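You operate a simulated robot arm through the tools that you are given. There is no shell and no other tool. Be economical: measure what you need, move in short steps, check, and stop when the job is done.

You run a simulated robot arm. Do the job below in one go: nothing can be reset, and whatever is moved stays where it is left.

Task
Put the silver chain piece from the overhaul bench top on top of the teal plain can there. Put the gear wheel on the top of the steel bench. Fetch the bottle from the lab bench top and stand it on the counter. Take the squirt can and put it on the top of the test table. Put the L tub from the top of the fitting table on the bearing there and the M tub on the press bench top. Stack the small measure that says "light" from the top of the fitting table on top of the small measure marked "medium". Any order will do. Set down upright: bottle, squirt can, tub.

It is judged by the outcome, as a careful person would: the job done as asked, and still so three seconds after it is handed in. It fails if anything else is knocked over, pushed out of place, dropped, spilled or broken.

Robot
A 7-joint arm with a two-finger parallel gripper on a trunk, on a base that drives. Base frame: it is fixed to the floor where the robot stands at the start and does not move with it; the origin is under the middle of the robot, x ahead of it, y to its left, z up; the surface under the hand at the start is at about z = 850. Readings come in mm, rad, newtons and seconds.
With the tool pointing down near the work surface it reaches from about 280 to 720 mm from the robot's upright axis, wherever it stands. Its first joint turns from -2.897 to 2.897 rad. Places, roughly: bearing (7x7x3 cm) [-5400, 3400, 900]; bottle (11x6x24 cm) [-600, -2100, 900]; chain piece [500, 0, 750]; counter [-1200, 300, 1000]; gear wheel (7x7x3 cm) [-1100, -100, 1000]; plain can [500, -250, 1000]; press bench top [-1800, 700, 800]; squirt can (15x7x21 cm) [-4300, -1800, 900]; top of the steel bench [-3700, 2500, 900]; top of the test table [-5600, 2500, 900]; tub [-5000, 3500, 1000]. Payload 1.57 kg.
Tool frame: the origin (TCP) lies between the finger pads and is the grasp point; the fingertips stand 30 mm ahead of it; z points along the fingers, y is the line along which they close. Largest opening 80 mm; finger width 17, thickness 12; the body of the gripper, 40 by 82 mm, starts 80 mm behind the TCP.
Orientation is that of the tool frame in the base frame, as [roll, pitch, yaw] about the fixed x, y, z axes, in that order (R = Rz(yaw) Ry(pitch) Rx(roll)). With the fingers straight down and closing along the base's y, the tool's x points along the base's -x, its y along +y and its z along -z.

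Tools
- The arm moves only by the tool play_rows. Its argument "plan" is one flat list of numbers, 7 for each row, row after row: the shift along the base's x, y, z in units of 20 mm (1.0 is 20 mm), then the turn, a rotation vector about the base's x, y, z in units of 8 degrees (1.0 is 8 degrees), then the closure in counts, from 0 (fully open) to 255 (shut). In form: [tx, ty, tz, wx, wy, wz, fingers, tx, ty, tz, wx, wy, wz, fingers, ...]. A call has 1 to 8 rows; each row shifts and turns the commanded pose from where the row before left it. A call with a number of a shift or a turn outside -1 to 1 is refused whole. Each row takes 0.2 s and may step no farther than 50 mm and 0.15 rad from the row before; otherwise, or with a gripper value out of range, the whole call is refused. Where a pose cannot be reached the arm comes as near as it can. A force on the tool above 40 N (or 10 N above the force at the start of the call, whichever is more), or a blocked arm, ends the call early, and 0.2 s more pass. The fingers move at their own pace (about 72 mm/s each) and stop on an object; they squeeze with about 39 N. The grip force told is the motor's: it shows also when the fingers shut on nothing. Time passes only in rows, and 0.2 s behind the last, so rows that do not move let the fingers close. It gives the time, the measured TCP pose, the force on the tool (base axes), the opening and the grip force at its end, in the units of the frame above (readings bear some noise), with the torque about the TCP (base axes, N m) and any sound that the robot's microphone picked up.
- Cameras (640 x 400 px; columns grow to the right, rows downward): "scene" is now at [-85.7, 51.1, 1396.8]; the picture's right is [-0.99, -0.16, 0.00], its down [-0.11, 0.68, -0.73] and it looks along [0.12, -0.72, -0.69] (base axes); focal length 214 px, centre (320, 200). "wrist" rides on the gripper at [72, -7, -122] in the tool frame; the picture's right is [0.09, 1.00, 0.00], its down [-0.84, 0.08, -0.54] and it looks along [-0.54, 0.05, 0.84] (tool axes); focal length 238 px, centre (320, 200). There is no depth. A picture from a camera that has moved, and an enlarged one, comes with that camera's place and axes in the base frame and with its lens. The place of the scene camera against the robot may be out by one fixed shift of up to 25 mm in any direction.
- get_image(camera): a new picture of that camera. The clock stands still meanwhile.
- move_column(by): slides the trunk up (or, below 0, down) by that many mm; the arm and the scene camera ride with it, the base frame stays. It gives what a move gives, with no picture.
- steer(legs): drives the robot by 1 to 6 legs, each [ahead, left, turn to the left] in mm, mm and rad, along the robot's own axes; the way and the turn of a leg run together, so that a leg with both is an arc; at most 1500 mm and 3.142 rad a leg. The arm and the cameras ride along, it lands a little off, and it stops where it bumps. It gives what a move gives.
- aim_head(pan, tilt): turns the head with the scene camera to pan (to the left, within 1.501 rad either way) and tilt (down, from -0.506 to 1.204), counted from straight ahead of the robot. It gives what a move gives.
- enlarge(camera, box): a new picture of the part [left, top, right, bottom] of that camera's present view, enlarged. The clock stands still meanwhile.
- hand_in(): hands the job in; it is judged then, once.

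Work in short steps. Places have to be worked out from the pictures, the camera data and where the tool is seen: move nearer, look again, correct. Check each grasp and each placing, and mend what went wrong. You have 207 turns and 192 pictures in all, those below and enlarged ones among them. Open the gripper and draw the arm clear of the work before you hand the job in, unless the task says otherwise; then end with one line.

The tools are called as name(argument=value, ...) on one line, values as JSON. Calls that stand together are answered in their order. play_rows: Moves the arm, as the interface text tells. Its arguments: {"type":"object","properties":{"plan":{"type":"array","items":{"type":"number"}}},"required":["plan"]} The other tools are called the same way: move_column (by) slides the trunk up or down; steer (legs) drives the base; aim_head (pan, tilt) turns the head that bears the scene camera; get_image (camera) takes a picture; enlarge (camera, box) takes an enlarged picture of a part of a camera's view; hand_in () hands the job in.

At the start:

```text
t: 0.0
tcp_pos: [367.0, -185.2, 1185.1]
tool_rot: [3.14, 0.0, 3.14]
wrist_force: [0.0, -0.3, -0.3]
wrist_torque: [0.01, -0.01, 0.01]
grip_width: 79.9
finger_force: 0.1
trunk travel left (down, up): [-50.0, 65.0]
robot x, y, heading: [-0.6, 1.0, 0.005]
head pan, tilt: [-1.408, 0.759]
```

scene: 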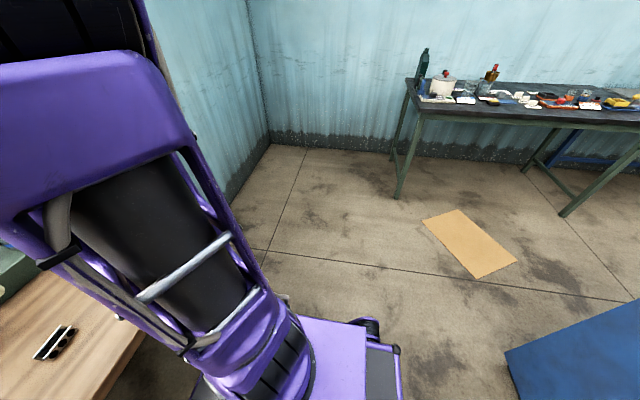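
wrist: 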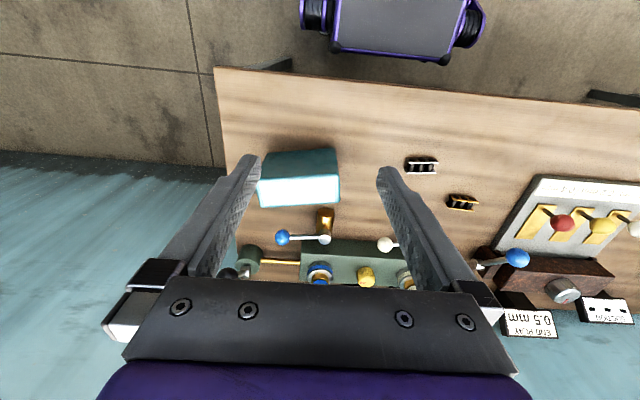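

The wrist view shows the overhaul bench with a teal can and two chain pieces (silver and brass). I'll look ahead with the scene camera.

aim_head(pan=-0.2, tilt=0.9)

get_image(camera="scene")

enlarge(camera="wrist", box=[220, 120, 540, 320])

```text
t: 1.4
tcp_pos: [367.4, -185.2, 1184.0]
tool_rot: [-3.141, -0.001, -3.141]
wrist_force: [-0.3, -0.9, -0.3]
wrist_torque: [-0.02, -0.01, -0.02]
grip_width: 80.0
finger_force: 0.0
trunk travel left (down, up): [-50.0, 65.0]
robot x, y, heading: [-1.2, -0.8, 0.001]
head pan, tilt: [-0.201, 0.901]
```

```text
189 pictures are left
camera scene: at [-25.1, 117.4, 1385.6], right [-0.2, -0.98, 0.0], down [-0.77, 0.16, -0.62], along [0.61, -0.12, -0.78], focal length 214 px, centre (320, 200)
```

scene: 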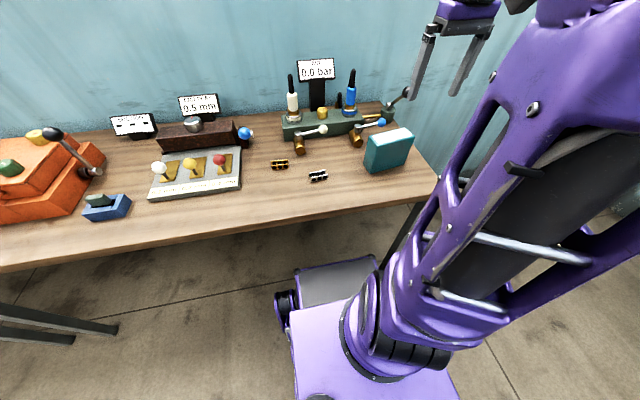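

```text
2.00 times, centred on (380, 220) of wrist
camera zoom: at [294.8, -192.8, 1306.6], right [-0.09, 1.0, 0.0], down [0.84, 0.08, 0.54], along [0.54, 0.05, -0.84], focal length 477 px, centre (200, 160)
```

zoom: 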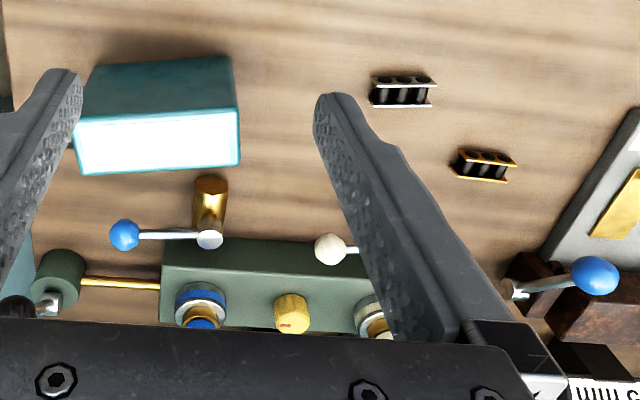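

Silver chain ≈ [483, 35, 855], the can top ≈ [500, -208, 965], about 130×52. I move above the chain while turning the hand 90° so that it closes along x.

play_rows(plan=[0.7, 1, 0, 0, 0, 1, 0, 0.7, 1, 0, 0, 0, 1, 0, 0.7, 1, 0, 0, 0, 1, 0, 0.7, 1, 0, 0, 0, 1, 0, 0.7, 1, -0.5, 0, 0, 1, 0, 0.7, 1, -0.5, 0, 0, 1, 0, 0.7, 1, -0.5, 0, 0, 1, 0, 0.7, 1, -0.5, 0, 0, 1, 0])

play_rows(plan=[0.2, 1, -1, 0, 0, 1, 0, 0, 1, -1, 0, 0, 1, 0, 0, 1, -1, 0, 0, 1, 0, 0, 0, -1, 0, 0, 0, 0, 0, 0, -1, 0, 0, 0, 0])

get_image(camera="wrist")

```text
t: 3.2
tcp_pos: [478.1, -24.3, 1143.3]
tool_rot: [3.142, -0.001, -2.021]
wrist_force: [-0.2, 0.1, 1.1]
wrist_torque: [0.01, 0.0, -0.02]
grip_width: 80.0
finger_force: 0.0
trunk travel left (down, up): [-50.0, 65.0]
robot x, y, heading: [5.5, -2.2, -0.001]
head pan, tilt: [-0.201, 0.901]
```

```text
t: 4.4
tcp_pos: [483.8, 34.8, 1044.1]
tool_rot: [-3.141, 0.0, -1.604]
wrist_force: [0.7, -0.1, 0.6]
wrist_torque: [0.02, 0.01, 0.0]
grip_width: 80.1
finger_force: 0.1
trunk travel left (down, up): [-50.0, 65.0]
robot x, y, heading: [2.1, -0.5, -0.002]
head pan, tilt: [-0.201, 0.901]
```

```text
187 pictures are left
camera wrist: at [487.1, -38.0, 1167.3], right [-1.0, -0.06, 0.0], down [-0.05, 0.84, 0.54], along [-0.03, 0.54, -0.84], focal length 238 px, centre (320, 200)
```

wrist: 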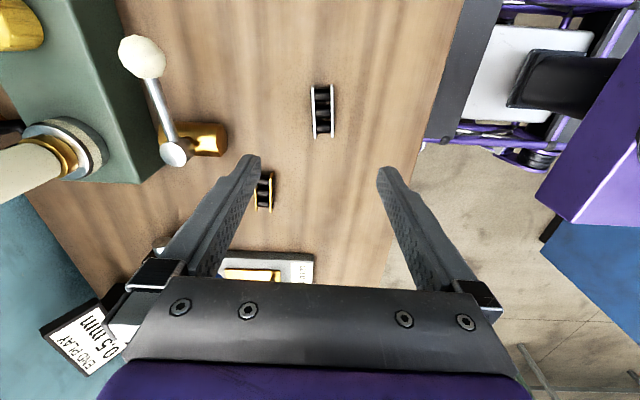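

The chain is under the hand at ≈ [480, 32]. I descend with the fingers open to just above the table.

play_rows(plan=[-0.15, -0.1, -1, 0, 0, 0, 0, 0, 0, -1, 0, 0, 0, 0, 0, 0, -1, 0, 0, 0, 0, 0, 0, -1, 0, 0, 0, 0, 0, 0, -1, 0, 0, 0, 0, 0, 0, -1, 0, 0, 0, 0, 0, 0, -1, 0, 0, 0, 0])

get_image(camera="wrist")

get_image(camera="scene")

```text
t: 6.0
tcp_pos: [480.5, 33.3, 905.4]
tool_rot: [-3.141, 0.0, -1.605]
wrist_force: [0.3, 0.8, 0.1]
wrist_torque: [0.01, -0.01, 0.0]
grip_width: 80.1
finger_force: 0.0
trunk travel left (down, up): [-50.0, 65.0]
robot x, y, heading: [1.1, 3.8, -0.002]
head pan, tilt: [-0.201, 0.901]
```

```text
186 pictures are left
camera wrist: at [484.0, -39.7, 1027.8], right [-1.0, -0.06, 0.0], down [-0.05, 0.84, 0.54], along [-0.03, 0.54, -0.84], focal length 238 px, centre (320, 200)
```

wrist: 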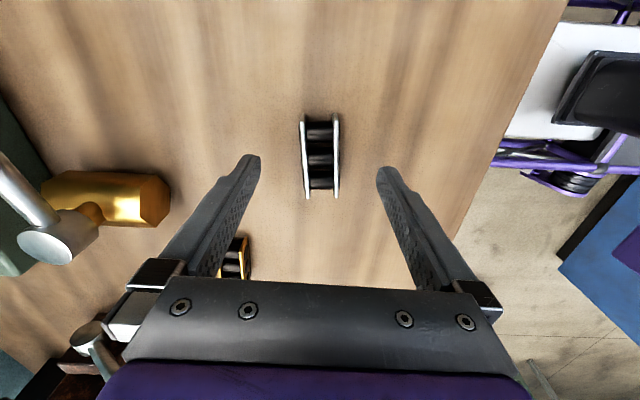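

```text
185 pictures are left
camera scene: at [-25.2, 117.4, 1385.6], right [-0.2, -0.98, 0.0], down [-0.77, 0.16, -0.62], along [0.61, -0.12, -0.78], focal length 214 px, centre (320, 200)
```

scene: 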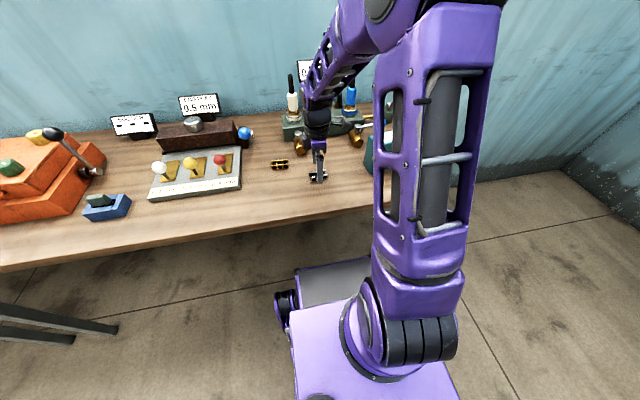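

Centred. Going down the last 20 mm and closing.

play_rows(plan=[0, 0, -0.6, 0, 0, 0, 0, 0, 0, -0.45, 0, 0, 0, 0, 0, 0, 0, 0, 0, 0, 255, 0, 0, 0, 0, 0, 0, 255, 0, 0, 0, 0, 0, 0, 255, 0, 0, 0, 0, 0, 0, 255])

get_image(camera="wrist")

```text
t: 7.4
tcp_pos: [480.6, 31.1, 883.8]
tool_rot: [-3.142, -0.001, -1.605]
wrist_force: [0.9, -0.3, -0.5]
wrist_torque: [0.03, 0.01, -0.02]
grip_width: 25.1
finger_force: 37.1
trunk travel left (down, up): [-50.0, 65.0]
robot x, y, heading: [-0.7, 4.1, -0.001]
head pan, tilt: [-0.201, 0.901]
```

```text
184 pictures are left
camera wrist: at [484.2, -39.8, 1005.9], right [-1.0, -0.06, 0.0], down [-0.05, 0.84, 0.54], along [-0.03, 0.54, -0.84], focal length 238 px, centre (320, 200)
```

wrist: 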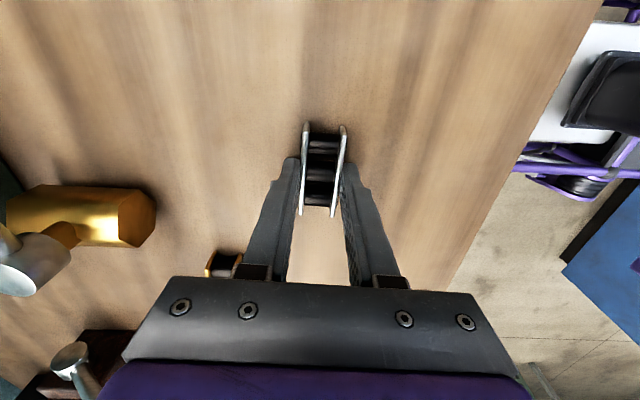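

Grasped (25 mm). Lift and move over near the can, then look.

play_rows(plan=[0, 0, 1, 0, 0, 0, 255, 0, 0, 1, 0, 0, 0, 255, 0, 0, 1, 0, 0, 0, 255, 0, 0, 1, 0, 0, 0, 255, 0, 0, 1, 0, 0, 0, 255, 0, 0, 1, 0, 0, 0, 255, 0, 0, 1, 0, 0, 0, 255, 0, 0, 1, 0, 0, 0, 255])

play_rows(plan=[0.1, -1, 0.3, 0, 0, 0, 255, 0.1, -1, 0.3, 0, 0, 0, 255, 0.1, -1, 0, 0, 0, 0, 255, 0.1, -1, 0, 0, 0, 0, 255, 0.1, -1, 0, 0, 0, 0, 255, 0.1, -1, 0, 0, 0, 0.6, 255, 0.1, -1, 0, 0, 0, 0.6, 255])

get_image(camera="wrist")

get_image(camera="scene")

```text
t: 9.2
tcp_pos: [480.7, 31.2, 1043.5]
tool_rot: [-3.141, 0.0, -1.605]
wrist_force: [1.1, 0.6, -1.6]
wrist_torque: [0.01, 0.0, 0.0]
grip_width: 25.0
finger_force: 37.2
trunk travel left (down, up): [-50.0, 65.0]
robot x, y, heading: [-3.0, -3.6, 0.002]
head pan, tilt: [-0.201, 0.901]
```

```text
t: 10.8
tcp_pos: [494.4, -108.5, 1054.1]
tool_rot: [3.14, 0.0, -1.439]
wrist_force: [0.4, 0.0, -1.2]
wrist_torque: [0.04, -0.02, 0.0]
grip_width: 25.1
finger_force: 36.8
trunk travel left (down, up): [-50.0, 65.0]
robot x, y, heading: [0.6, -3.1, -0.0]
head pan, tilt: [-0.201, 0.901]
```

```text
183 pictures are left
camera wrist: at [510.0, -178.7, 1177.6], right [-0.97, -0.22, 0.0], down [-0.19, 0.82, 0.54], along [-0.12, 0.53, -0.84], focal length 238 px, centre (320, 200)
```

wrist: 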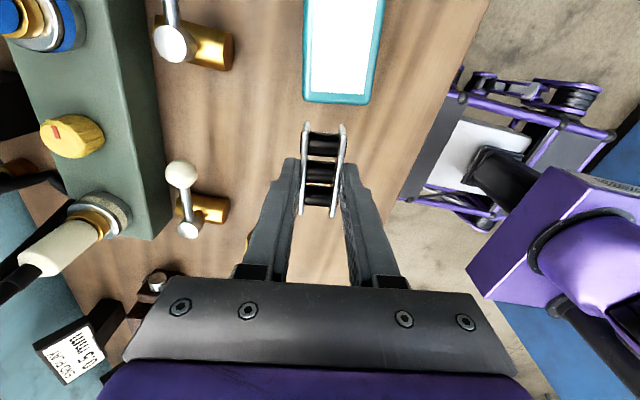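

```text
182 pictures are left
camera scene: at [-25.1, 117.5, 1385.6], right [-0.2, -0.98, 0.0], down [-0.77, 0.16, -0.62], along [0.61, -0.12, -0.78], focal length 214 px, centre (320, 200)
```

scene: 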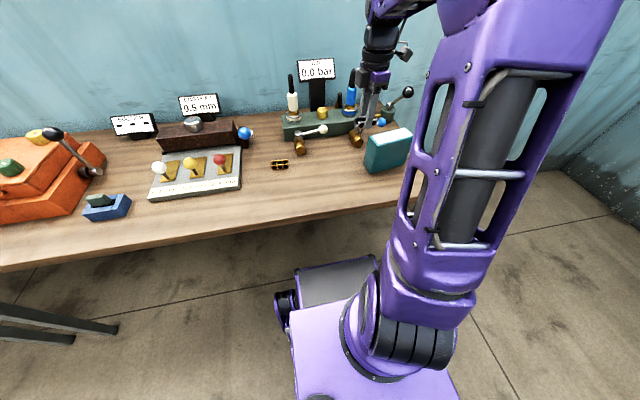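

The hand's axis matches the can's (tilt ≈7.5°). Move over the can centre ≈ [498, -208] and lower to about 10 mm above.

play_rows(plan=[0.04, -1, 0, 0, 0, 0, 255, 0.04, -1, 0, 0, 0, 0, 255, 0.04, -1, 0, 0, 0, 0, 255, 0.04, -1, 0, 0, 0, 0, 255, 0.04, -1, 0, 0, 0, 0, 255, 0, 0, -1, 0, 0, 0, 255, 0, 0, -1, 0, 0, 0, 255, 0, 0, 0, 0, 0, 0, 255])

get_image(camera="wrist")

enlarge(camera="scene", box=[310, 70, 470, 190])

```text
t: 12.6
tcp_pos: [498.9, -207.5, 1016.1]
tool_rot: [-3.14, -0.001, -1.437]
wrist_force: [0.1, 0.1, -0.8]
wrist_torque: [0.03, 0.0, 0.01]
grip_width: 25.3
finger_force: 36.9
trunk travel left (down, up): [-50.0, 65.0]
robot x, y, heading: [-0.1, 1.2, -0.002]
head pan, tilt: [-0.201, 0.901]
```

```text
181 pictures are left
camera wrist: at [513.3, -278.2, 1137.9], right [-0.97, -0.22, 0.0], down [-0.19, 0.82, 0.54], along [-0.12, 0.53, -0.84], focal length 238 px, centre (320, 200)
```

wrist: 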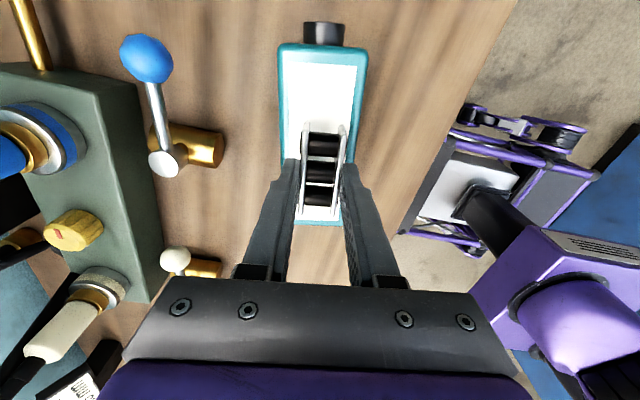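

```text
3.33 times, centred on (390, 130) of scene
camera zoom: at [-25.0, 117.4, 1385.6], right [-0.2, -0.98, 0.0], down [-0.77, 0.16, -0.62], along [0.61, -0.12, -0.78], focal length 715 px, centre (87, 433)
```

zoom: 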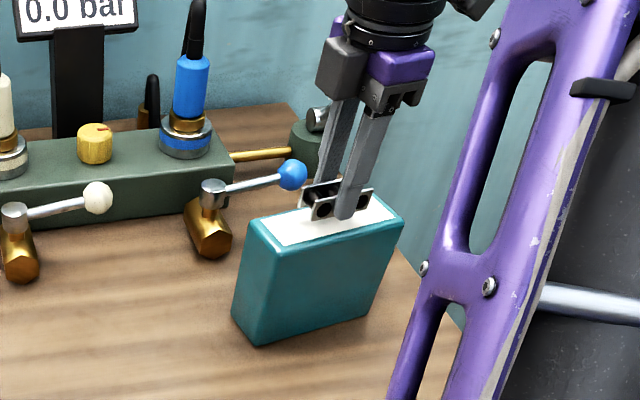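

Well centred over the can. Lower gently toward contact.

play_rows(plan=[0, -0.1, -0.3, 0, 0, 0, 255, 0, 0, -0.3, 0, 0, 0, 255, 0, 0, 0, 0, 0, 0, 255])

enlarge(camera="scene", box=[350, 90, 430, 150])

```text
t: 13.4
tcp_pos: [497.8, -210.5, 1004.0]
tool_rot: [-3.14, 0.0, -1.437]
wrist_force: [0.7, 0.3, -1.2]
wrist_torque: [0.0, -0.01, 0.0]
grip_width: 25.1
finger_force: 36.4
trunk travel left (down, up): [-50.0, 65.0]
robot x, y, heading: [-1.2, -0.7, -0.004]
head pan, tilt: [-0.201, 0.901]
```

```text
6.67 times, centred on (390, 120) of scene
camera zoom: at [-25.0, 117.4, 1385.6], right [-0.2, -0.98, 0.0], down [-0.77, 0.16, -0.62], along [0.61, -0.12, -0.78], focal length 1430 px, centre (-147, 733)
```

zoom: 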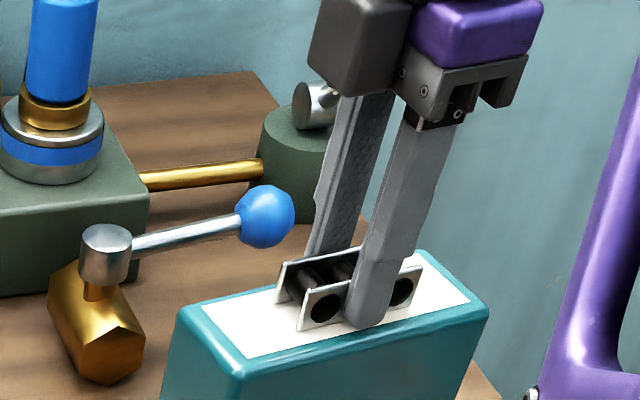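

Near contact. Lower in 2 mm steps.

play_rows(plan=[0, 0, -0.1, 0, 0, 0, 255, 0, 0, -0.1, 0, 0, 0, 255, 0, 0, 0, 0, 0, 0, 255])

play_rows(plan=[0, 0, -0.1, 0, 0, 0, 255, 0, 0, -0.1, 0, 0, 0, 255, 0, 0, 0, 0, 0, 0, 255])

enlarge(camera="scene", box=[350, 90, 430, 150])

```text
t: 14.2
tcp_pos: [498.6, -209.7, 1003.0]
tool_rot: [-3.137, -0.003, -1.436]
wrist_force: [1.5, 0.4, 23.6]
wrist_torque: [-0.02, 0.04, 0.01]
grip_width: 25.2
finger_force: 36.7
trunk travel left (down, up): [-50.0, 65.0]
robot x, y, heading: [0.7, -0.3, 0.002]
head pan, tilt: [-0.201, 0.901]
```

```text
t: 14.9
tcp_pos: [498.3, -209.9, 1000.3]
tool_rot: [-3.135, -0.005, -1.44]
wrist_force: [-6.3, 3.0, 14.7]
wrist_torque: [0.32, 0.45, 0.01]
grip_width: 25.5
finger_force: 36.3
trunk travel left (down, up): [-50.0, 65.0]
robot x, y, heading: [-1.8, 0.6, -0.0]
head pan, tilt: [-0.201, 0.901]
stopped in row 3: the force on the tool passed its limit at 41 N (the readings are from after the stop); the commanded pose is now the measured one
```

```text
6.67 times, centred on (390, 120) of scene
camera zoom: at [-26.6, 118.1, 1385.1], right [-0.2, -0.98, 0.0], down [-0.77, 0.16, -0.62], along [0.61, -0.12, -0.78], focal length 1430 px, centre (-147, 733)
```

zoom: 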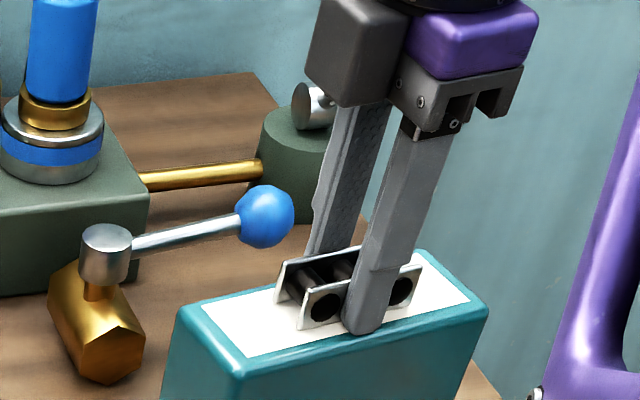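

Contact at 1003. Raise a hair, open and withdraw up.

play_rows(plan=[0, 0, 0.1, 0, 0, 0, 255, 0, 0, 0, 0, 0, 0, 100, 0, 0, 0, 0, 0, 0, 100, 0, 0, 0.5, 0, 0, 0, 100, 0, 0, 1, 0, 0, 0, 100, 0, 0, 1, 0, 0, 0, 50, 0, 0, 1, 0, 0, 0, 0, 0, 0, 1, 0, 0, 0, 0])

get_image(camera="wrist")

enlarge(camera="scene", box=[350, 90, 430, 150])

```text
t: 16.7
tcp_pos: [500.1, -211.2, 1089.5]
tool_rot: [-3.138, 0.0, -1.438]
wrist_force: [-1.3, 0.9, -0.1]
wrist_torque: [0.01, -0.02, -0.01]
grip_width: 80.0
finger_force: 0.1
trunk travel left (down, up): [-50.0, 65.0]
robot x, y, heading: [0.8, 3.0, -0.003]
head pan, tilt: [-0.201, 0.901]
```

```text
177 pictures are left
camera wrist: at [514.8, -281.1, 1212.1], right [-0.97, -0.22, 0.0], down [-0.19, 0.82, 0.54], along [-0.12, 0.53, -0.84], focal length 238 px, centre (320, 200)
```

wrist: 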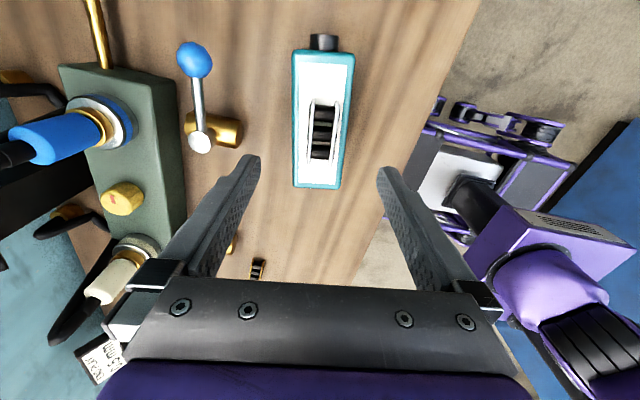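

```text
6.67 times, centred on (390, 120) of scene
camera zoom: at [-25.1, 117.4, 1385.6], right [-0.2, -0.98, 0.0], down [-0.77, 0.16, -0.62], along [0.61, -0.12, -0.78], focal length 1430 px, centre (-147, 733)
```

zoom: 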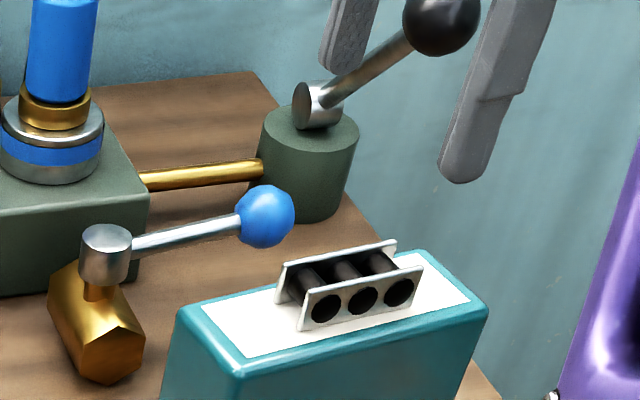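

Chain sits on the can. Now I tuck the arm and survey the room.

play_rows(plan=[0, 0.8, 1, 0, 0, -1, 0, 0, 0.8, 1, 0, 0, -1, 0, -0.5, 0.8, 1, 0, 0, -1, 0, -1, 0.8, 1, 0, 0, -1, 0, -1, 0.8, 1, 0, 0, -1, 0, -1, 0.8, 1, 0, 0, -1, 0, -1, 0.8, 0.5, 0, 0, -1, 0, -1, 0.8, 0, 0, 0, -1, 0])

aim_head(pan=1.5, tilt=0.4)

get_image(camera="scene")

aim_head(pan=-1.5, tilt=0.4)

get_image(camera="scene")

```text
t: 18.5
tcp_pos: [390.0, -81.9, 1222.0]
tool_rot: [-3.136, -0.005, -2.556]
wrist_force: [-0.3, -0.6, 0.4]
wrist_torque: [0.03, 0.02, 0.02]
grip_width: 79.9
finger_force: 0.1
trunk travel left (down, up): [-50.0, 65.0]
robot x, y, heading: [-0.3, 1.8, 0.004]
head pan, tilt: [-0.201, 0.901]
```

```text
t: 20.2
tcp_pos: [390.3, -83.1, 1221.9]
tool_rot: [-3.138, -0.005, -2.554]
wrist_force: [-0.2, 0.8, 0.6]
wrist_torque: [-0.02, 0.0, 0.0]
grip_width: 79.9
finger_force: 0.0
trunk travel left (down, up): [-50.0, 65.0]
robot x, y, heading: [1.3, 0.6, 0.002]
head pan, tilt: [1.499, 0.4]
```

```text
175 pictures are left
camera scene: at [-6.8, 136.9, 1426.9], right [0.05, -1.0, 0.0], down [-0.41, -0.02, -0.91], along [0.91, 0.04, -0.41], focal length 214 px, centre (320, 200)
```

scene: 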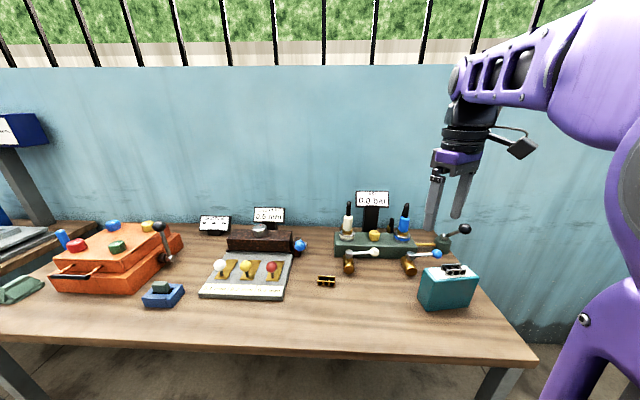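

```text
t: 22.8
tcp_pos: [390.1, -82.2, 1222.0]
tool_rot: [-3.137, -0.003, -2.552]
wrist_force: [-0.6, -0.3, 0.8]
wrist_torque: [0.01, -0.03, 0.0]
grip_width: 79.8
finger_force: 0.0
trunk travel left (down, up): [-50.0, 65.0]
robot x, y, heading: [-3.1, -2.4, 0.001]
head pan, tilt: [-1.499, 0.4]
```

```text
174 pictures are left
camera scene: at [-92.4, 40.1, 1428.6], right [-1.0, -0.07, 0.0], down [-0.03, 0.39, -0.92], along [0.07, -0.92, -0.39], focal length 214 px, centre (320, 200)
```

scene: 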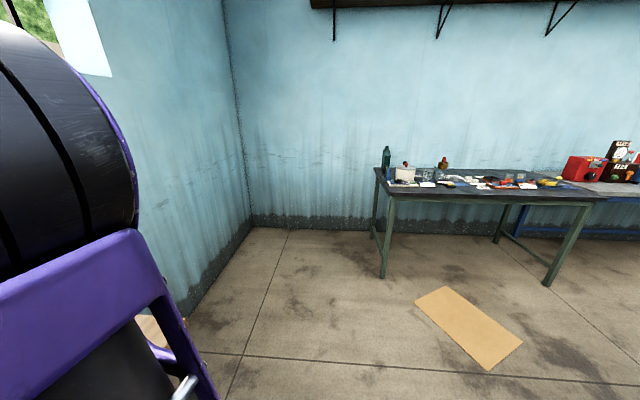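

The first pan reading seems odd; try panning left again for a view of the left side and behind.

aim_head(pan=1.5, tilt=0.5)

get_image(camera="scene")

```text
t: 25.4
tcp_pos: [391.6, -82.1, 1218.9]
tool_rot: [-3.141, -0.007, -2.552]
wrist_force: [-0.4, 0.7, 1.1]
wrist_torque: [0.03, 0.0, 0.0]
grip_width: 80.0
finger_force: 0.0
trunk travel left (down, up): [-50.0, 65.0]
robot x, y, heading: [2.7, 0.2, -0.001]
head pan, tilt: [1.499, 0.499]
```

```text
173 pictures are left
camera scene: at [-7.2, 137.5, 1424.6], right [0.05, -1.0, 0.0], down [-0.43, -0.02, -0.9], along [0.9, 0.05, -0.43], focal length 214 px, centre (320, 200)
```

scene: 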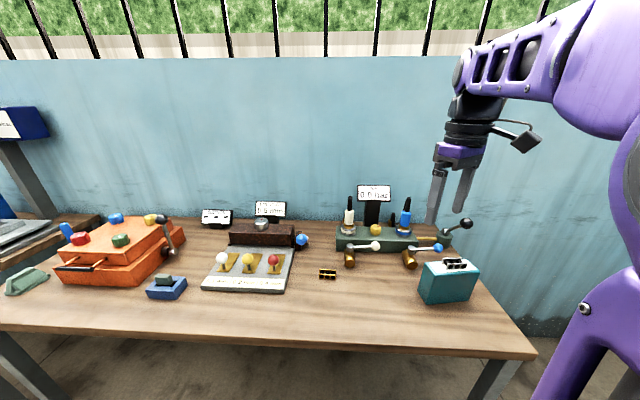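

play_rows(plan=[0, 0, 0, 0, 0, 0, 0, 0, 0, 0, 0, 0, 0, 0, 0, 0, 0, 0, 0, 0, 0])

get_image(camera="scene")

```text
t: 26.2
tcp_pos: [391.5, -82.1, 1220.7]
tool_rot: [3.14, -0.007, -2.553]
wrist_force: [0.1, 0.3, 0.3]
wrist_torque: [0.0, 0.01, -0.01]
grip_width: 79.7
finger_force: 0.0
trunk travel left (down, up): [-50.0, 65.0]
robot x, y, heading: [-1.3, 1.8, 0.003]
head pan, tilt: [1.499, 0.499]
```

```text
172 pictures are left
camera scene: at [-7.2, 137.4, 1424.5], right [0.05, -1.0, 0.0], down [-0.43, -0.02, -0.9], along [0.9, 0.05, -0.43], focal length 214 px, centre (320, 200)
```

scene: 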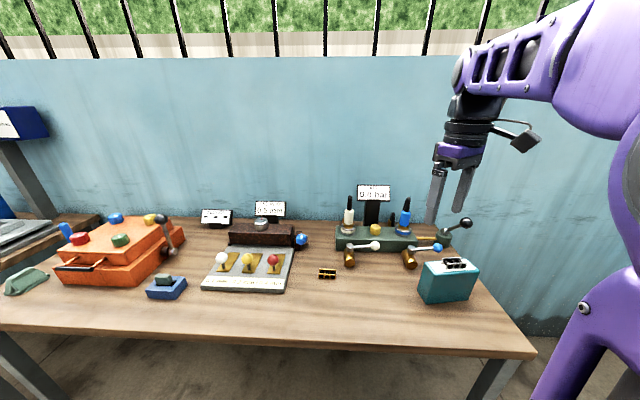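

Pan left is blocked, so I'll turn the body. The counter's front is at x ≈ -1000; back off 300 mm and turn right to face the lab bench.

steer(legs=[[-350, 0, 0], [0, 0, -1.571]])

aim_head(pan=0, tilt=0.4)

get_image(camera="scene")

aim_head(pan=-1.3, tilt=0.4)

get_image(camera="scene")

```text
t: 32.5
tcp_pos: [-440.2, -389.3, 1219.7]
tool_rot: [-3.14, -0.005, 2.15]
wrist_force: [0.3, -0.5, -0.4]
wrist_torque: [-0.01, 0.0, 0.0]
grip_width: 80.0
finger_force: 0.1
trunk travel left (down, up): [-50.0, 65.0]
robot x, y, heading: [-357.8, -1.7, -1.578]
head pan, tilt: [1.499, 0.499]
```

```text
t: 34.1
tcp_pos: [-441.8, -389.6, 1220.6]
tool_rot: [-3.141, -0.006, 2.152]
wrist_force: [-0.5, 0.1, 0.0]
wrist_torque: [-0.02, 0.02, -0.01]
grip_width: 79.8
finger_force: 0.0
trunk travel left (down, up): [-50.0, 65.0]
robot x, y, heading: [-356.7, 2.1, -1.575]
head pan, tilt: [0.0, 0.4]
```

```text
171 pictures are left
camera scene: at [-225.1, -9.6, 1428.6], right [-1.0, 0.01, 0.0], down [0.0, 0.39, -0.92], along [0.0, -0.92, -0.39], focal length 214 px, centre (320, 200)
```

scene: 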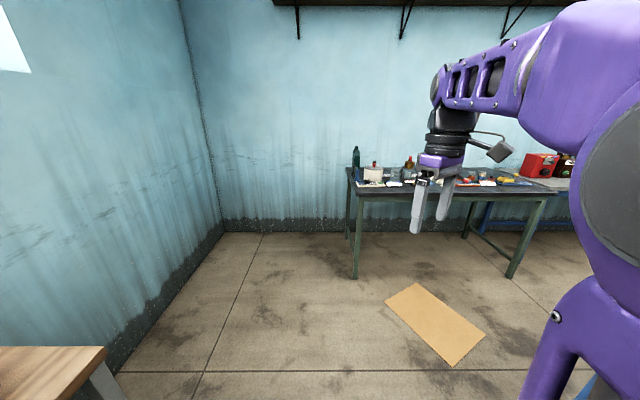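

```text
t: 35.5
tcp_pos: [-441.2, -388.9, 1220.5]
tool_rot: [-3.141, -0.005, 2.151]
wrist_force: [0.2, -0.4, 0.4]
wrist_torque: [-0.03, -0.03, -0.03]
grip_width: 80.0
finger_force: 0.1
trunk travel left (down, up): [-50.0, 65.0]
robot x, y, heading: [-352.0, -0.3, -1.574]
head pan, tilt: [-1.3, 0.4]
```

```text
170 pictures are left
camera scene: at [-314.0, 58.7, 1428.6], right [-0.26, 0.96, 0.0], down [0.38, 0.1, -0.92], along [-0.89, -0.24, -0.39], focal length 214 px, centre (320, 200)
```

scene: 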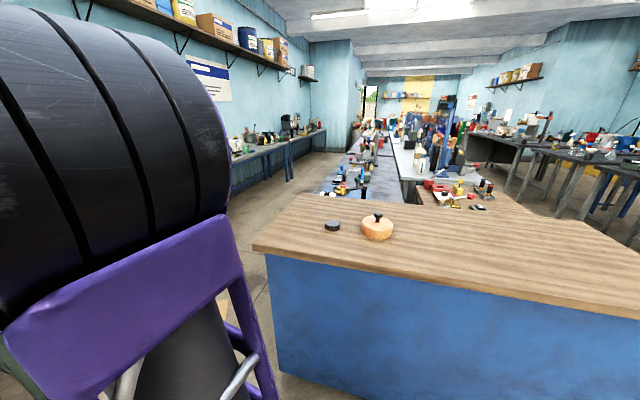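

enlarge(camera="scene", box=[280, 150, 500, 290])

enlarge(camera="scene", box=[340, 60, 640, 220])

```text
2.86 times, centred on (390, 220) of scene
camera zoom: at [-314.0, 58.7, 1428.6], right [-0.26, 0.96, 0.0], down [0.38, 0.1, -0.92], along [-0.89, -0.24, -0.39], focal length 613 px, centre (120, 143)
```

zoom: 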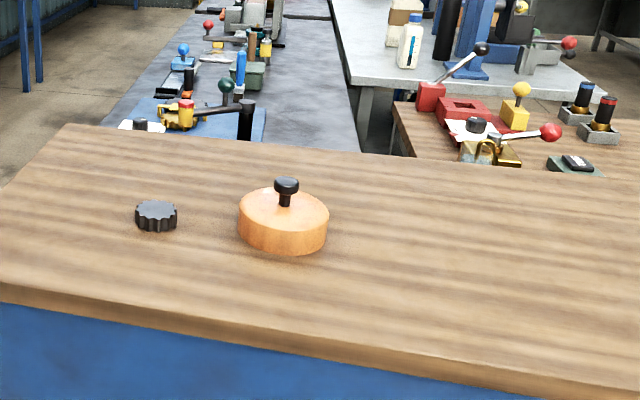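

```text
2.13 times, centred on (490, 140) of scene
camera zoom: at [-314.0, 58.7, 1428.6], right [-0.26, 0.96, 0.0], down [0.38, 0.1, -0.92], along [-0.89, -0.24, -0.39], focal length 458 px, centre (-43, 328)
```

zoom: 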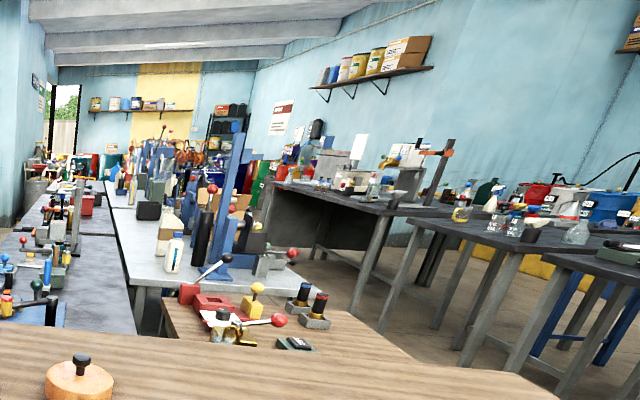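

The gear is near [-1250, -130] on the counter. The bottle is near the left end of the lab bench (~[-570, -2040]); I'll approach that end, facing -x.

steer(legs=[[1000, 380, 0], [0, 0, -1.571], [0, 600, 0]])

aim_head(pan=0, tilt=0.6)

get_image(camera="scene")

```text
t: 50.8
tcp_pos: [-370.2, -1505.5, 1219.8]
tool_rot: [-3.139, -0.004, 0.577]
wrist_force: [0.3, -0.2, -0.9]
wrist_torque: [0.0, -0.01, 0.02]
grip_width: 79.8
finger_force: 0.0
trunk travel left (down, up): [-50.0, 65.0]
robot x, y, heading: [15.1, -1593.5, 3.13]
head pan, tilt: [-1.3, 0.4]
```

```text
t: 52.2
tcp_pos: [-368.9, -1505.3, 1220.4]
tool_rot: [3.141, -0.006, 0.577]
wrist_force: [-0.1, -0.3, -0.4]
wrist_torque: [0.0, 0.02, 0.0]
grip_width: 80.1
finger_force: 0.0
trunk travel left (down, up): [-50.0, 65.0]
robot x, y, heading: [22.7, -1590.4, 3.134]
head pan, tilt: [0.0, 0.6]
```

```text
167 pictures are left
camera scene: at [11.8, -1738.1, 1410.6], right [0.02, 1.0, 0.0], down [0.56, -0.01, -0.83], along [-0.83, 0.02, -0.56], focal length 214 px, centre (320, 200)
```

scene: 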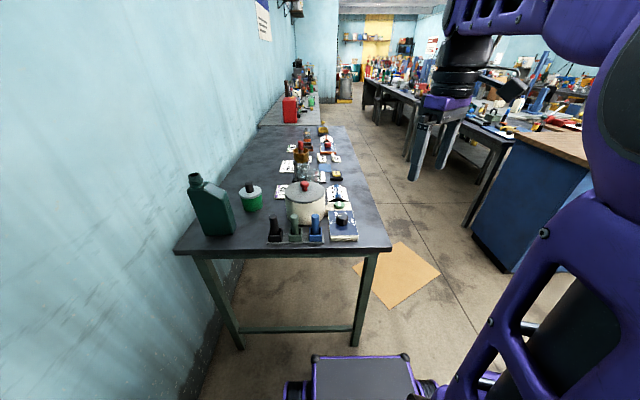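

Bottle base ≈ [-602, -2121, 850], table end at x ≈ -517. Move closer sideways and look with the wrist camera too.

steer(legs=[[60, 300, 0]])

get_image(camera="scene")

get_image(camera="wrist")

```text
t: 55.7
tcp_pos: [-432.0, -1804.9, 1221.1]
tool_rot: [-3.14, -0.005, 0.577]
wrist_force: [-1.1, 0.0, 0.1]
wrist_torque: [0.01, 0.0, -0.02]
grip_width: 80.1
finger_force: 0.0
trunk travel left (down, up): [-50.0, 65.0]
robot x, y, heading: [-44.4, -1887.9, 3.134]
head pan, tilt: [0.0, 0.6]
```

```text
166 pictures are left
camera scene: at [-49.8, -2038.7, 1410.7], right [0.02, 1.0, 0.0], down [0.56, -0.01, -0.83], along [-0.83, 0.02, -0.56], focal length 214 px, centre (320, 200)
```

scene: 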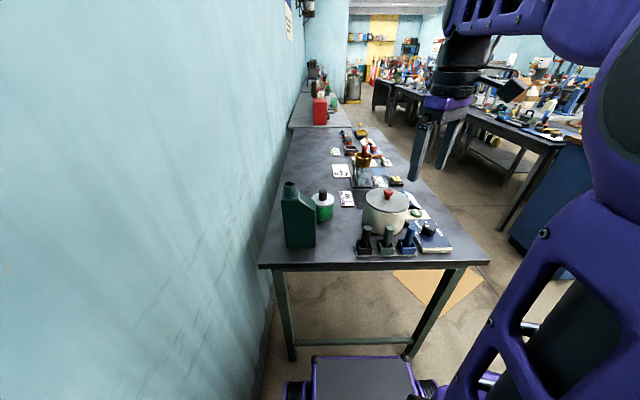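

```text
165 pictures are left
camera wrist: at [-375.6, -1761.2, 1342.5], right [0.62, -0.78, 0.0], down [-0.66, -0.52, 0.54], along [-0.42, -0.33, -0.84], focal length 238 px, centre (320, 200)
```

wrist: 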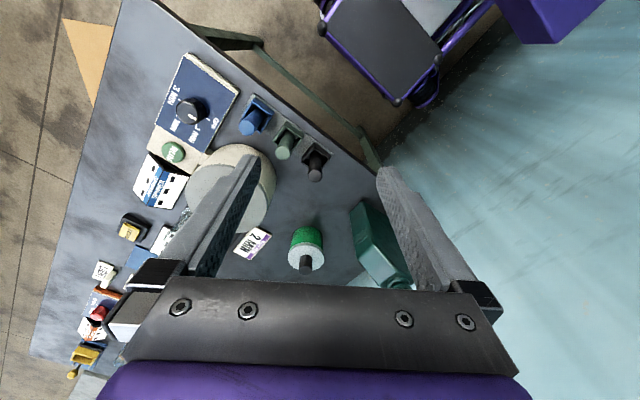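

Move the hand above and short of the bottle for a good look.

play_rows(plan=[-0.7, -1, 0.3, 0, 0, 0, 0, -0.7, -1, 0.3, 0, 0, 0, 0, -0.7, -1, 0.3, 0, 0, 0, 0, -0.7, -1, 0.3, 0, 0, 0, 0, -0.7, -1, 0.3, 0, 0, 0, 0, -0.7, -1, 0, 0, 0, 0, 0, -0.5, -1, 0, 0, 0, 0, 0, -0.5, -1, 0, 0, 0, 0, 0])

get_image(camera="wrist")

enlarge(camera="scene", box=[240, 150, 480, 300])

```text
t: 57.5
tcp_pos: [-536.6, -1966.2, 1249.9]
tool_rot: [-3.141, -0.003, 0.576]
wrist_force: [0.2, -0.1, -0.3]
wrist_torque: [-0.03, 0.02, 0.02]
grip_width: 80.1
finger_force: 0.1
trunk travel left (down, up): [-50.0, 65.0]
robot x, y, heading: [-41.2, -1891.2, 3.133]
head pan, tilt: [0.0, 0.6]
```

```text
164 pictures are left
camera wrist: at [-481.7, -1922.2, 1372.2], right [0.62, -0.78, 0.0], down [-0.66, -0.52, 0.54], along [-0.42, -0.33, -0.84], focal length 238 px, centre (320, 200)
```

wrist: 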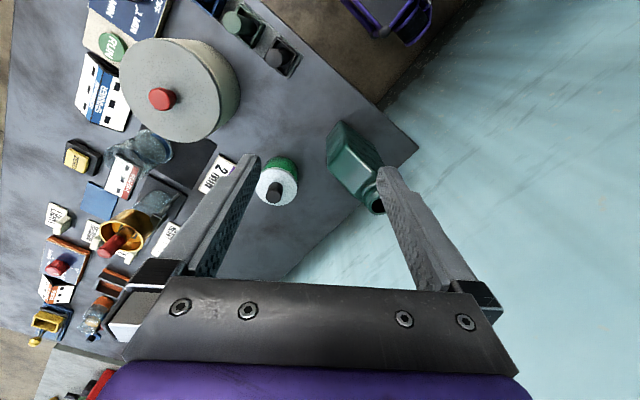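

```text
2.67 times, centred on (360, 225) of scene
camera zoom: at [-49.7, -2039.6, 1410.4], right [0.01, 1.0, 0.0], down [0.56, -0.01, -0.83], along [-0.83, 0.01, -0.56], focal length 572 px, centre (213, 133)
```

zoom: 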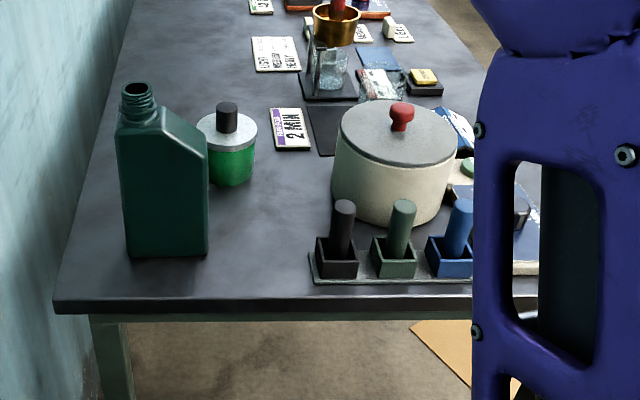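

enlarge(camera="wrist", box=[240, 90, 440, 240])

```text
2.67 times, centred on (340, 165) of wrist
camera zoom: at [-481.7, -1922.2, 1372.2], right [0.62, -0.78, 0.0], down [-0.66, -0.52, 0.54], along [-0.42, -0.33, -0.84], focal length 636 px, centre (267, 293)
```

zoom: 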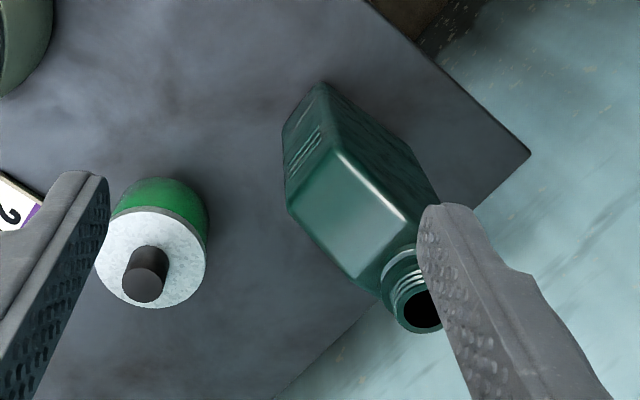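

The bottle's narrow side (≈55 mm) is along x, centre ≈ [-585, -2092], neck at the wall end. I turn the hand to close along x and go above the shoulder.

play_rows(plan=[-0.3, -0.74, -0.5, 0, 0, 1, 0, -0.3, -0.74, -0.5, 0, 0, 1, 0, -0.3, -0.74, -0.5, 0, 0, 1, 0, -0.3, -0.74, -0.5, 0, 0, 1, 0, -0.3, -0.74, -0.5, 0, 0, 1, 0, -0.3, -0.74, -0.5, 0, 0, 1, 0, -0.3, -0.74, -0.5, 0, 0, 1, 0, -0.3, -0.74, -0.5, 0, 0, 0.1, 0])

get_image(camera="wrist")

enlarge(camera="scene", box=[240, 110, 400, 270])

```text
t: 59.3
tcp_pos: [-583.2, -2085.1, 1168.9]
tool_rot: [-3.14, -0.006, 1.571]
wrist_force: [0.2, -0.1, -0.7]
wrist_torque: [0.0, -0.01, 0.03]
grip_width: 79.9
finger_force: 0.0
trunk travel left (down, up): [-50.0, 65.0]
robot x, y, heading: [-38.4, -1891.0, 3.135]
head pan, tilt: [0.0, 0.6]
```

```text
161 pictures are left
camera wrist: at [-590.4, -2012.7, 1291.1], right [1.0, 0.09, 0.0], down [0.08, -0.84, 0.54], along [0.05, -0.54, -0.84], focal length 238 px, centre (320, 200)
```

wrist: 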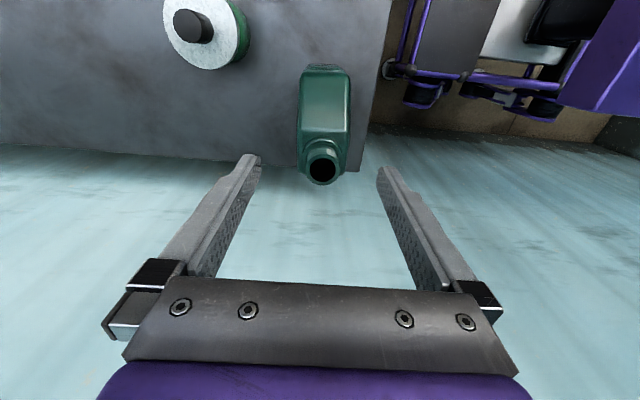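

```text
2.50 times, centred on (320, 190) of scene
camera zoom: at [-49.7, -2039.6, 1410.4], right [0.01, 1.0, 0.0], down [0.56, -0.01, -0.83], along [-0.83, 0.01, -0.56], focal length 536 px, centre (320, 225)
```

zoom: 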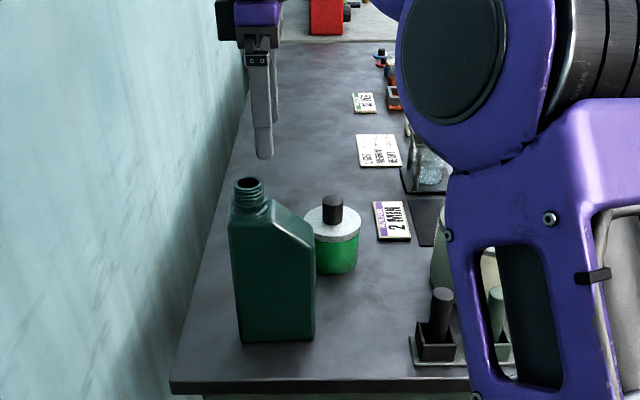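

Aligned; body centre x ≈ -579. Descend to TCP z ≈ 1015 in steps.

play_rows(plan=[0.2, 0.1, -1, 0, 0, 0, 0, 0, 0, -1, 0, 0, 0, 0, 0, 0, -1, 0, 0, 0, 0, 0, 0, -1, 0, 0, 0, 0, 0, 0, -1, 0, 0, 0, 0, 0, 0, 0, 0, 0, 0, 0])

get_image(camera="wrist")

enlarge(camera="scene", box=[240, 110, 400, 270])

```text
t: 60.7
tcp_pos: [-579.8, -2082.4, 1070.2]
tool_rot: [-3.139, -0.006, 1.568]
wrist_force: [-0.7, -0.4, -0.7]
wrist_torque: [0.01, 0.02, -0.01]
grip_width: 79.9
finger_force: 0.0
trunk travel left (down, up): [-50.0, 65.0]
robot x, y, heading: [-44.5, -1891.8, 3.134]
head pan, tilt: [0.0, 0.6]
```

```text
159 pictures are left
camera wrist: at [-587.3, -2012.2, 1192.7], right [1.0, 0.09, 0.0], down [0.08, -0.84, 0.54], along [0.05, -0.53, -0.84], focal length 238 px, centre (320, 200)
```

wrist: 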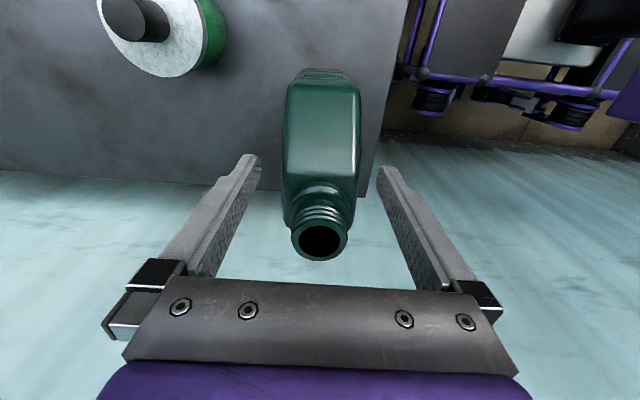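

```text
2.50 times, centred on (320, 190) of scene
camera zoom: at [-49.8, -2039.7, 1410.4], right [0.01, 1.0, 0.0], down [0.56, -0.01, -0.83], along [-0.83, 0.01, -0.56], focal length 536 px, centre (320, 225)
```

zoom: 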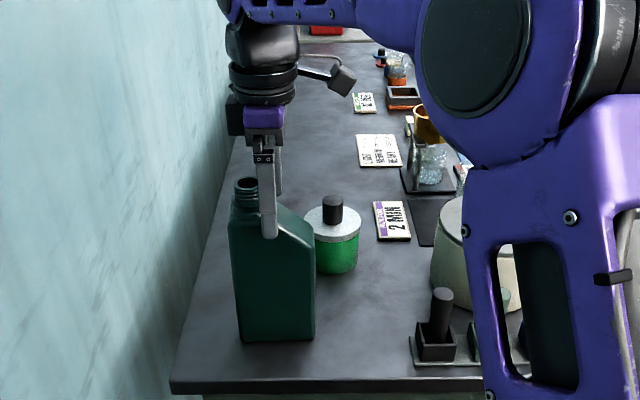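

Centred. Down another 55 mm, then close.

play_rows(plan=[0.1, 0.1, -1, 0, 0, 0, 0, 0, 0, -1, 0, 0, 0, 0, 0, 0, -0.7, 0, 0, 0, 0, 0, 0, 0, 0, 0, 0, 0, 0, 0, 0, 0, 0, 0, 255, 0, 0, 0, 0, 0, 0, 255, 0, 0, 0, 0, 0, 0, 255])

enlarge(camera="scene", box=[240, 110, 400, 270])

get_image(camera="wrist")

```text
t: 62.3
tcp_pos: [-579.7, -2079.3, 1015.1]
tool_rot: [-3.14, -0.007, 1.568]
wrist_force: [-2.4, 0.9, 0.8]
wrist_torque: [0.06, 0.2, 0.0]
grip_width: 56.6
finger_force: 39.3
trunk travel left (down, up): [-50.0, 65.0]
robot x, y, heading: [-41.7, -1893.1, 3.133]
head pan, tilt: [0.0, 0.6]
```

```text
2.50 times, centred on (320, 190) of scene
camera zoom: at [-50.0, -2039.6, 1410.4], right [0.01, 1.0, 0.0], down [0.57, -0.01, -0.82], along [-0.82, 0.01, -0.57], focal length 536 px, centre (320, 225)
```

zoom: 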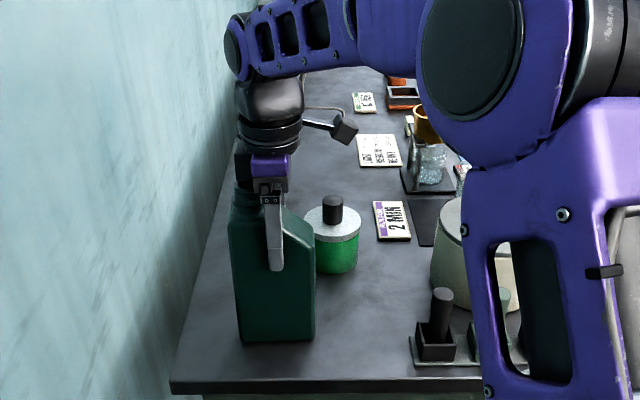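

```text
156 pictures are left
camera wrist: at [-585.9, -2008.3, 1137.7], right [1.0, 0.09, 0.0], down [0.08, -0.84, 0.54], along [0.05, -0.53, -0.84], focal length 238 px, centre (320, 200)
```

wrist: 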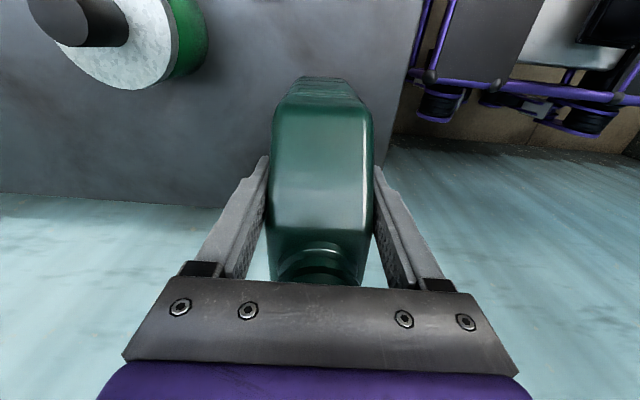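

Grasped at 56.6 mm. Lift straight up, then draw back toward the robot.

play_rows(plan=[0, 0, 1, 0, 0, 0, 255, 0, 0, 1, 0, 0, 0, 255, 0, 0, 1, 0, 0, 0, 255, 0, 0, 1, 0, 0, 0, 255, 0, 0, 1, 0, 0, 0, 255, 0, 0, 1, 0, 0, 0, 255, 0, 0, 1, 0, 0, 0, 255, 0, 0, 1, 0, 0, 0, 255])

play_rows(plan=[0.5, 0.5, 0.7, 0, 0, 0, 255, 0.9, 1, 0.5, 0, 0, 0, 255, 0.9, 1, 0, 0, 0, 0, 255, 0.9, 1, 0, 0, 0, 0, 255, 0.9, 1, 0, 0, 0, 0, 255, 0.9, 1, 0, 0, 0, 0, 255, 0.9, 1, 0, 0, 0, 0, 255, 0.9, 1, 0, 0, 0, 0, 255])

get_image(camera="scene")

```text
t: 64.1
tcp_pos: [-578.0, -2078.7, 1175.3]
tool_rot: [3.141, -0.008, 1.567]
wrist_force: [-0.1, -0.8, -8.7]
wrist_torque: [0.09, 0.0, 0.0]
grip_width: 55.7
finger_force: 39.4
trunk travel left (down, up): [-50.0, 65.0]
robot x, y, heading: [-42.4, -1892.6, 3.132]
head pan, tilt: [0.0, 0.6]
```

```text
t: 65.9
tcp_pos: [-442.0, -1929.7, 1197.9]
tool_rot: [3.137, -0.008, 1.568]
wrist_force: [0.6, -0.5, -8.5]
wrist_torque: [0.06, -0.02, -0.03]
grip_width: 56.1
finger_force: 39.0
trunk travel left (down, up): [-50.0, 65.0]
robot x, y, heading: [-40.9, -1892.9, 3.131]
head pan, tilt: [0.0, 0.6]
```

```text
155 pictures are left
camera scene: at [-50.9, -2037.8, 1411.8], right [0.03, 1.0, 0.0], down [0.55, -0.02, -0.83], along [-0.83, 0.03, -0.55], focal length 214 px, centre (320, 200)
```

scene: 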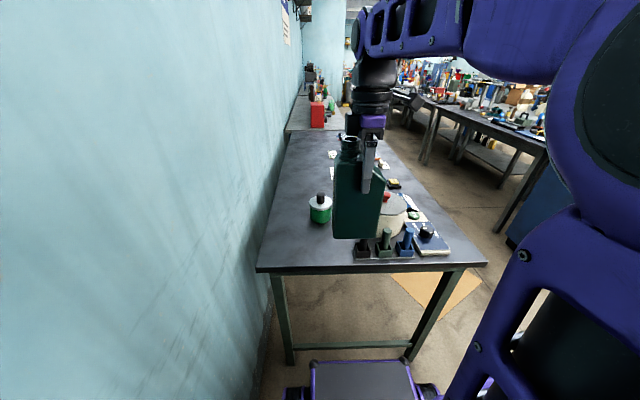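

Bottle held and clear. Drive sideways to the counter's front.

steer(legs=[[0, -950, 0], [300, -930, 0]])

get_image(camera="scene")

```text
t: 84.3
tcp_pos: [-727.2, -54.7, 1200.8]
tool_rot: [-3.141, -0.005, 1.584]
wrist_force: [-0.2, -0.5, -8.8]
wrist_torque: [0.08, -0.01, -0.03]
grip_width: 55.7
finger_force: 38.8
trunk travel left (down, up): [-50.0, 65.0]
robot x, y, heading: [-326.7, -10.5, -3.141]
head pan, tilt: [0.0, 0.6]
```

```text
154 pictures are left
camera scene: at [-335.7, -156.6, 1412.1], right [0.03, 1.0, 0.0], down [0.55, -0.01, -0.84], along [-0.84, 0.02, -0.55], focal length 214 px, centre (320, 200)
```

scene: 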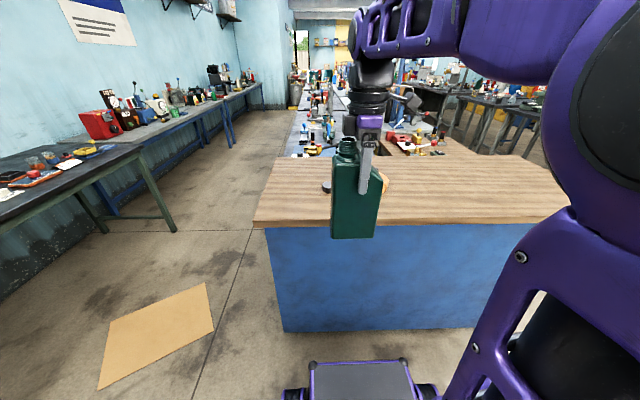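

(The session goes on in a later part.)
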